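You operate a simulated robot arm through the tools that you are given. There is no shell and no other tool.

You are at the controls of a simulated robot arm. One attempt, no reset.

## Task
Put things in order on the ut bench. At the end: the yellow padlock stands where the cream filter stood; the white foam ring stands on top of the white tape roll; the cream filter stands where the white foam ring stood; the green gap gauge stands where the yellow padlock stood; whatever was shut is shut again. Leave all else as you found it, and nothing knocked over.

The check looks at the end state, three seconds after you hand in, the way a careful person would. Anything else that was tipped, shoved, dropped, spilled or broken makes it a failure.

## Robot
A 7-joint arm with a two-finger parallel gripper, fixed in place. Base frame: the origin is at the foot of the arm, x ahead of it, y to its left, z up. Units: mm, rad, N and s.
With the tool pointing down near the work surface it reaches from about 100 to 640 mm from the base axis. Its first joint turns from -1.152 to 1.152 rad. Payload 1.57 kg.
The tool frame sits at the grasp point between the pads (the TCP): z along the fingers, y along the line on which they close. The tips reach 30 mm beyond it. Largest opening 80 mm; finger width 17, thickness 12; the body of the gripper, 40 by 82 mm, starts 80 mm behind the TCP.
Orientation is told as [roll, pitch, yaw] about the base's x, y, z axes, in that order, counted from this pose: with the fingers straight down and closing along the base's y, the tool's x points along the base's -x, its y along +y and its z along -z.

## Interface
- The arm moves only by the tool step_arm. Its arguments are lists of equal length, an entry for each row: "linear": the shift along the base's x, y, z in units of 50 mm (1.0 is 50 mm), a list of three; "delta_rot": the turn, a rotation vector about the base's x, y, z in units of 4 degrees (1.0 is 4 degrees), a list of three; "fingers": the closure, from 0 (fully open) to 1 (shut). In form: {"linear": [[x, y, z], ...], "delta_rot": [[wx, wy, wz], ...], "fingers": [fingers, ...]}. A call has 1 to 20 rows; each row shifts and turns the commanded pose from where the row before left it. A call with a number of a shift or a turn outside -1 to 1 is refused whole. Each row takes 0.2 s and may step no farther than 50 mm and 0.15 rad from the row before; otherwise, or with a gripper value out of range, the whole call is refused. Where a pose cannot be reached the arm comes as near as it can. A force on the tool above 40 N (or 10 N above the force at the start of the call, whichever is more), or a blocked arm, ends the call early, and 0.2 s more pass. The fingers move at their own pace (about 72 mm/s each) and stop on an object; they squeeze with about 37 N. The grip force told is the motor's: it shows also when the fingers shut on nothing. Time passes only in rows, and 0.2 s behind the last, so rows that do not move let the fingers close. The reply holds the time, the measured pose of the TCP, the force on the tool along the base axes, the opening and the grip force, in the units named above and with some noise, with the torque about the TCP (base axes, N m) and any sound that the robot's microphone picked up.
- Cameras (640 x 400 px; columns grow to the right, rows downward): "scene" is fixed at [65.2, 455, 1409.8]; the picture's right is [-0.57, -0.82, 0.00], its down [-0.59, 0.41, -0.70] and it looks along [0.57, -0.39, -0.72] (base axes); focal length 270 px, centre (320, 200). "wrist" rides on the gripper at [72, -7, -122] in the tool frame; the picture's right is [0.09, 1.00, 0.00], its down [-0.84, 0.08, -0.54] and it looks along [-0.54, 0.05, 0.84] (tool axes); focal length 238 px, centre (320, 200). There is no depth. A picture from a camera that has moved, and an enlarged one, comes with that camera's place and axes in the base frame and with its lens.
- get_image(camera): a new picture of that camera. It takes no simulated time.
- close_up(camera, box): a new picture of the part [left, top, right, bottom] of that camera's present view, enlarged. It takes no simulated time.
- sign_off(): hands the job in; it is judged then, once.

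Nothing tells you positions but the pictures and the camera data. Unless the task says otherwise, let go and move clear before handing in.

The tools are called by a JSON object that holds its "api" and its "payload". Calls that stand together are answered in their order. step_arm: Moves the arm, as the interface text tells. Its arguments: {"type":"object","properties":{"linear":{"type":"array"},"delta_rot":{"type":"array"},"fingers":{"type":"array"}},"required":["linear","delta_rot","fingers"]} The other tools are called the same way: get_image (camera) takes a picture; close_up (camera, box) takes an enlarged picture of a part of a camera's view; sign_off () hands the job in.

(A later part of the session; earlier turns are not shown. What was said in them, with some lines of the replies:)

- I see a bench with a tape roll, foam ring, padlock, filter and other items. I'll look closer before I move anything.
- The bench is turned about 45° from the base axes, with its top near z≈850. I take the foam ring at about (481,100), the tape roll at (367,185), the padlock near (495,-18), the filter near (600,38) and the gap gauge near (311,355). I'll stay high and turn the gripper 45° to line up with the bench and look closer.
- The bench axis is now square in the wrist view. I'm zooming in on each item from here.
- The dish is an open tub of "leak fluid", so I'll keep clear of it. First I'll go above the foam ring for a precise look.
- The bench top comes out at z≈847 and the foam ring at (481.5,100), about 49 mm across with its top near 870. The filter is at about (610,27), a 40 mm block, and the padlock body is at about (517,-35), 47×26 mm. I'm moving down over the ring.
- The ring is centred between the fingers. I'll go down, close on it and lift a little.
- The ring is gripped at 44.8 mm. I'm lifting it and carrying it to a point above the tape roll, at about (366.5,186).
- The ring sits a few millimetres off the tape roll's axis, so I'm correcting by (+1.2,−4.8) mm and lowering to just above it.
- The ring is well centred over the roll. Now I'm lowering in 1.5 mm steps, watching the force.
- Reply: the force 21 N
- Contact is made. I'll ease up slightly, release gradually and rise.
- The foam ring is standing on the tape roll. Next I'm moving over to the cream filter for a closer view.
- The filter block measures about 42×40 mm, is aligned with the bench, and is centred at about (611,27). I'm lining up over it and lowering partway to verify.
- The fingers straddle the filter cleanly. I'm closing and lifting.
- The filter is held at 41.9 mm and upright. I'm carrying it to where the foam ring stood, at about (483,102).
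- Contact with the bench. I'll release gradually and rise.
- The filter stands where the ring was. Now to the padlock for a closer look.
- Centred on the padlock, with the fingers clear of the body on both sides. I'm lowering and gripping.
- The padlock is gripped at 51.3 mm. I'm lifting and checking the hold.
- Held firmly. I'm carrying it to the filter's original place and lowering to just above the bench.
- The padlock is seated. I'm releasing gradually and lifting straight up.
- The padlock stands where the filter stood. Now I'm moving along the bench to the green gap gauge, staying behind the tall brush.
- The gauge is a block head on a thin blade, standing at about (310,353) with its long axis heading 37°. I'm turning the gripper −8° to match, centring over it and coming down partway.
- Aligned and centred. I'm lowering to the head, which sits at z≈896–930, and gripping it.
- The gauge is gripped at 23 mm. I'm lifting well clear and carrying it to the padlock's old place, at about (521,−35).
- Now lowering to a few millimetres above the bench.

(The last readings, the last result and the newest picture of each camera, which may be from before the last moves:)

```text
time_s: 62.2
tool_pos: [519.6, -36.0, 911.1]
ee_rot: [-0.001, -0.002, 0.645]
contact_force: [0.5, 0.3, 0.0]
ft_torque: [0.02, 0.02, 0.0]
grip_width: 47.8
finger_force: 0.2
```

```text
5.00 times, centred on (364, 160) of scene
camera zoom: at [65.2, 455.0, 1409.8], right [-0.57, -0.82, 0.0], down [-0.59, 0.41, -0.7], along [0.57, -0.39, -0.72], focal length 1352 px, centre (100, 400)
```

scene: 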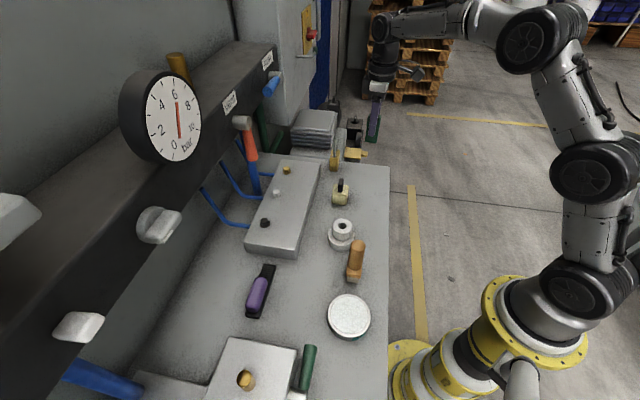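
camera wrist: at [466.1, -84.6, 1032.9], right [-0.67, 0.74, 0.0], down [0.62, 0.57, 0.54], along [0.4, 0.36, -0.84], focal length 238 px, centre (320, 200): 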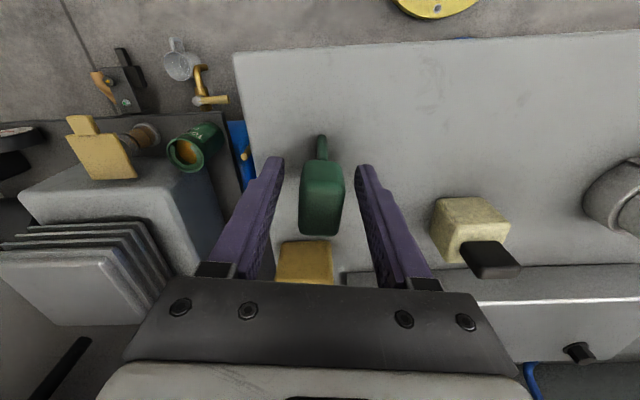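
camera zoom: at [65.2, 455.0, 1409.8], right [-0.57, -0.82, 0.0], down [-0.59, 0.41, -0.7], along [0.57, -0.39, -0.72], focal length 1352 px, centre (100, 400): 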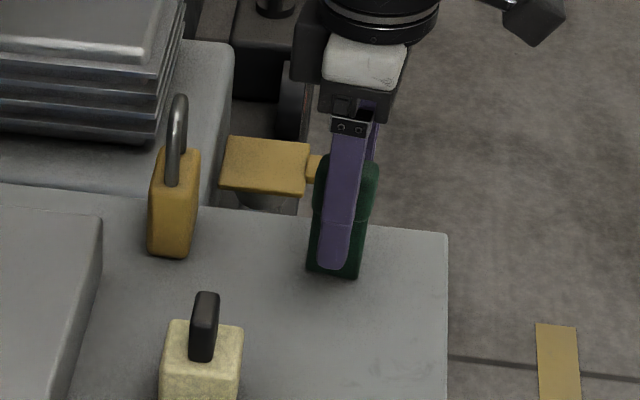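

The gauge is standing on its own. I'm opening a little more and rising clear.

{"api": "step_arm", "payload": {"linear": [[0, 0, 0], [0, 0, 0.1], [0, 0, 0.4], [0, 0, 0.8], [0, 0, 1.0], [0, 0, 1.0], [0, 0, 0.7], [-0.5, 0, 0.3], [-0.7, 0, 0], [-0.7, 0, 0], [-0.5, 0, 0], [0, 0, 0]], "delta_rot": [[0, 0, 0], [0, 0, 0], [0, 0, 0], [0, 0, 0], [0, 0, 0], [0, 0, 0], [0, 0, 0], [0, 0, 0], [0, 0, 0], [0, 0, 0], [0, 0, 0], [0, 0, 0]], "fingers": [0.2, 0.1, 0.1, 0.1, 0, 0, 0, 0, 0, 0, 0, 0]}}

{"api": "get_image", "payload": {"camera": "scene"}}

{"api": "get_image", "payload": {"camera": "wrist"}}

{"api": "close_up", "payload": {"camera": "scene", "box": [300, 120, 428, 200]}}

{"api": "close_up", "payload": {"camera": "scene", "box": [240, 180, 400, 280]}}

{"api": "close_up", "payload": {"camera": "scene", "box": [160, 240, 400, 390]}}

```text
time_s: 64.8
tool_pos: [400.1, -36.0, 1122.6]
ee_rot: [0.0, -0.001, 0.646]
contact_force: [0.3, 0.8, 0.8]
ft_torque: [0.03, -0.04, 0.01]
grip_width: 79.9
finger_force: 0.0
```

```text
taken
```

scene: 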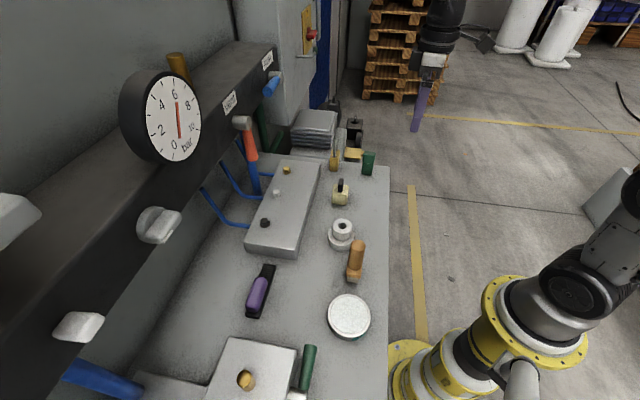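

```text
taken
camera wrist: at [346.2, -83.8, 1245.0], right [-0.67, 0.74, 0.0], down [0.62, 0.57, 0.54], along [0.4, 0.36, -0.84], focal length 238 px, centre (320, 200)
```

wrist: 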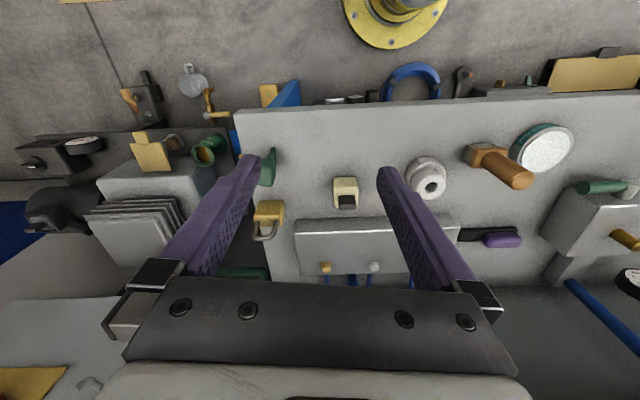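

```text
5.00 times, centred on (364, 160) of scene
camera zoom: at [65.2, 455.0, 1409.8], right [-0.57, -0.82, 0.0], down [-0.59, 0.41, -0.7], along [0.57, -0.39, -0.72], focal length 1352 px, centre (100, 400)
```

zoom: 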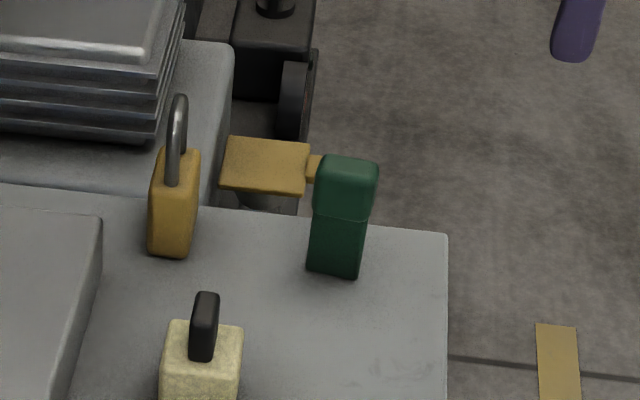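

```text
4.00 times, centred on (320, 230) of scene
camera zoom: at [65.2, 455.0, 1409.8], right [-0.57, -0.82, 0.0], down [-0.59, 0.41, -0.7], along [0.57, -0.39, -0.72], focal length 1082 px, centre (320, 80)
```

zoom: 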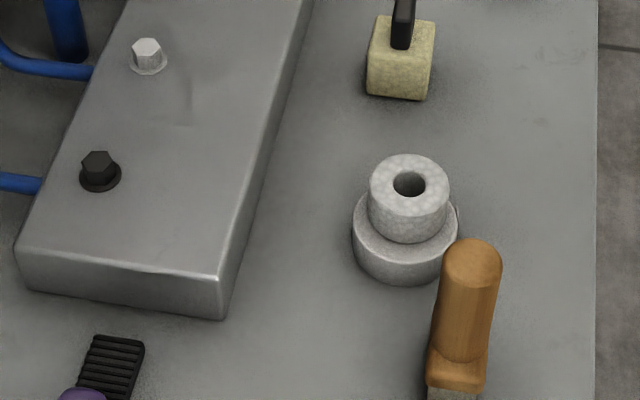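

```text
2.67 times, centred on (280, 315) of scene
camera zoom: at [65.2, 455.0, 1409.8], right [-0.57, -0.82, 0.0], down [-0.59, 0.41, -0.7], along [0.57, -0.39, -0.72], focal length 721 px, centre (427, -107)
```

zoom: 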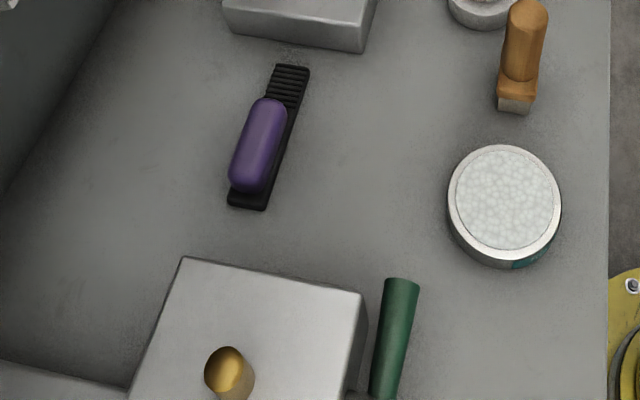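

All four moves look right from both cameras: the padlock is at the filter's old place and the filter at the ring's. The foam ring is centred on the tape roll, and the gauge stands at the padlock's old place. Nothing else looks moved and nothing needed opening or shutting, so with the arm clear I'm handing in.

{"api": "sign_off", "payload": {}}

```text
The job is handed in.
```

I've handed the job in, and the last pictures from both cameras show everything upright and where you asked for it:

- **Yellow padlock:** it stands where the cream filter stood.
- **White foam ring:** it stands centred on top of the white tape roll, which has not moved.
- **Cream filter:** it stands where the foam ring stood.
- **Green gap gauge:** it stands on its thin blade where the padlock stood. It keeps its original angle, about 8° off the bench line.

Nothing had to be opened, so there was nothing to shut again. The brush, the open tub of leak fluid, the purple-handled tool and the rest of the bench look unchanged. The gripper is open and clear of the bench.

I placed each item from camera measurements, so positions should be good to a few millimetres. I have not had the result of the check.
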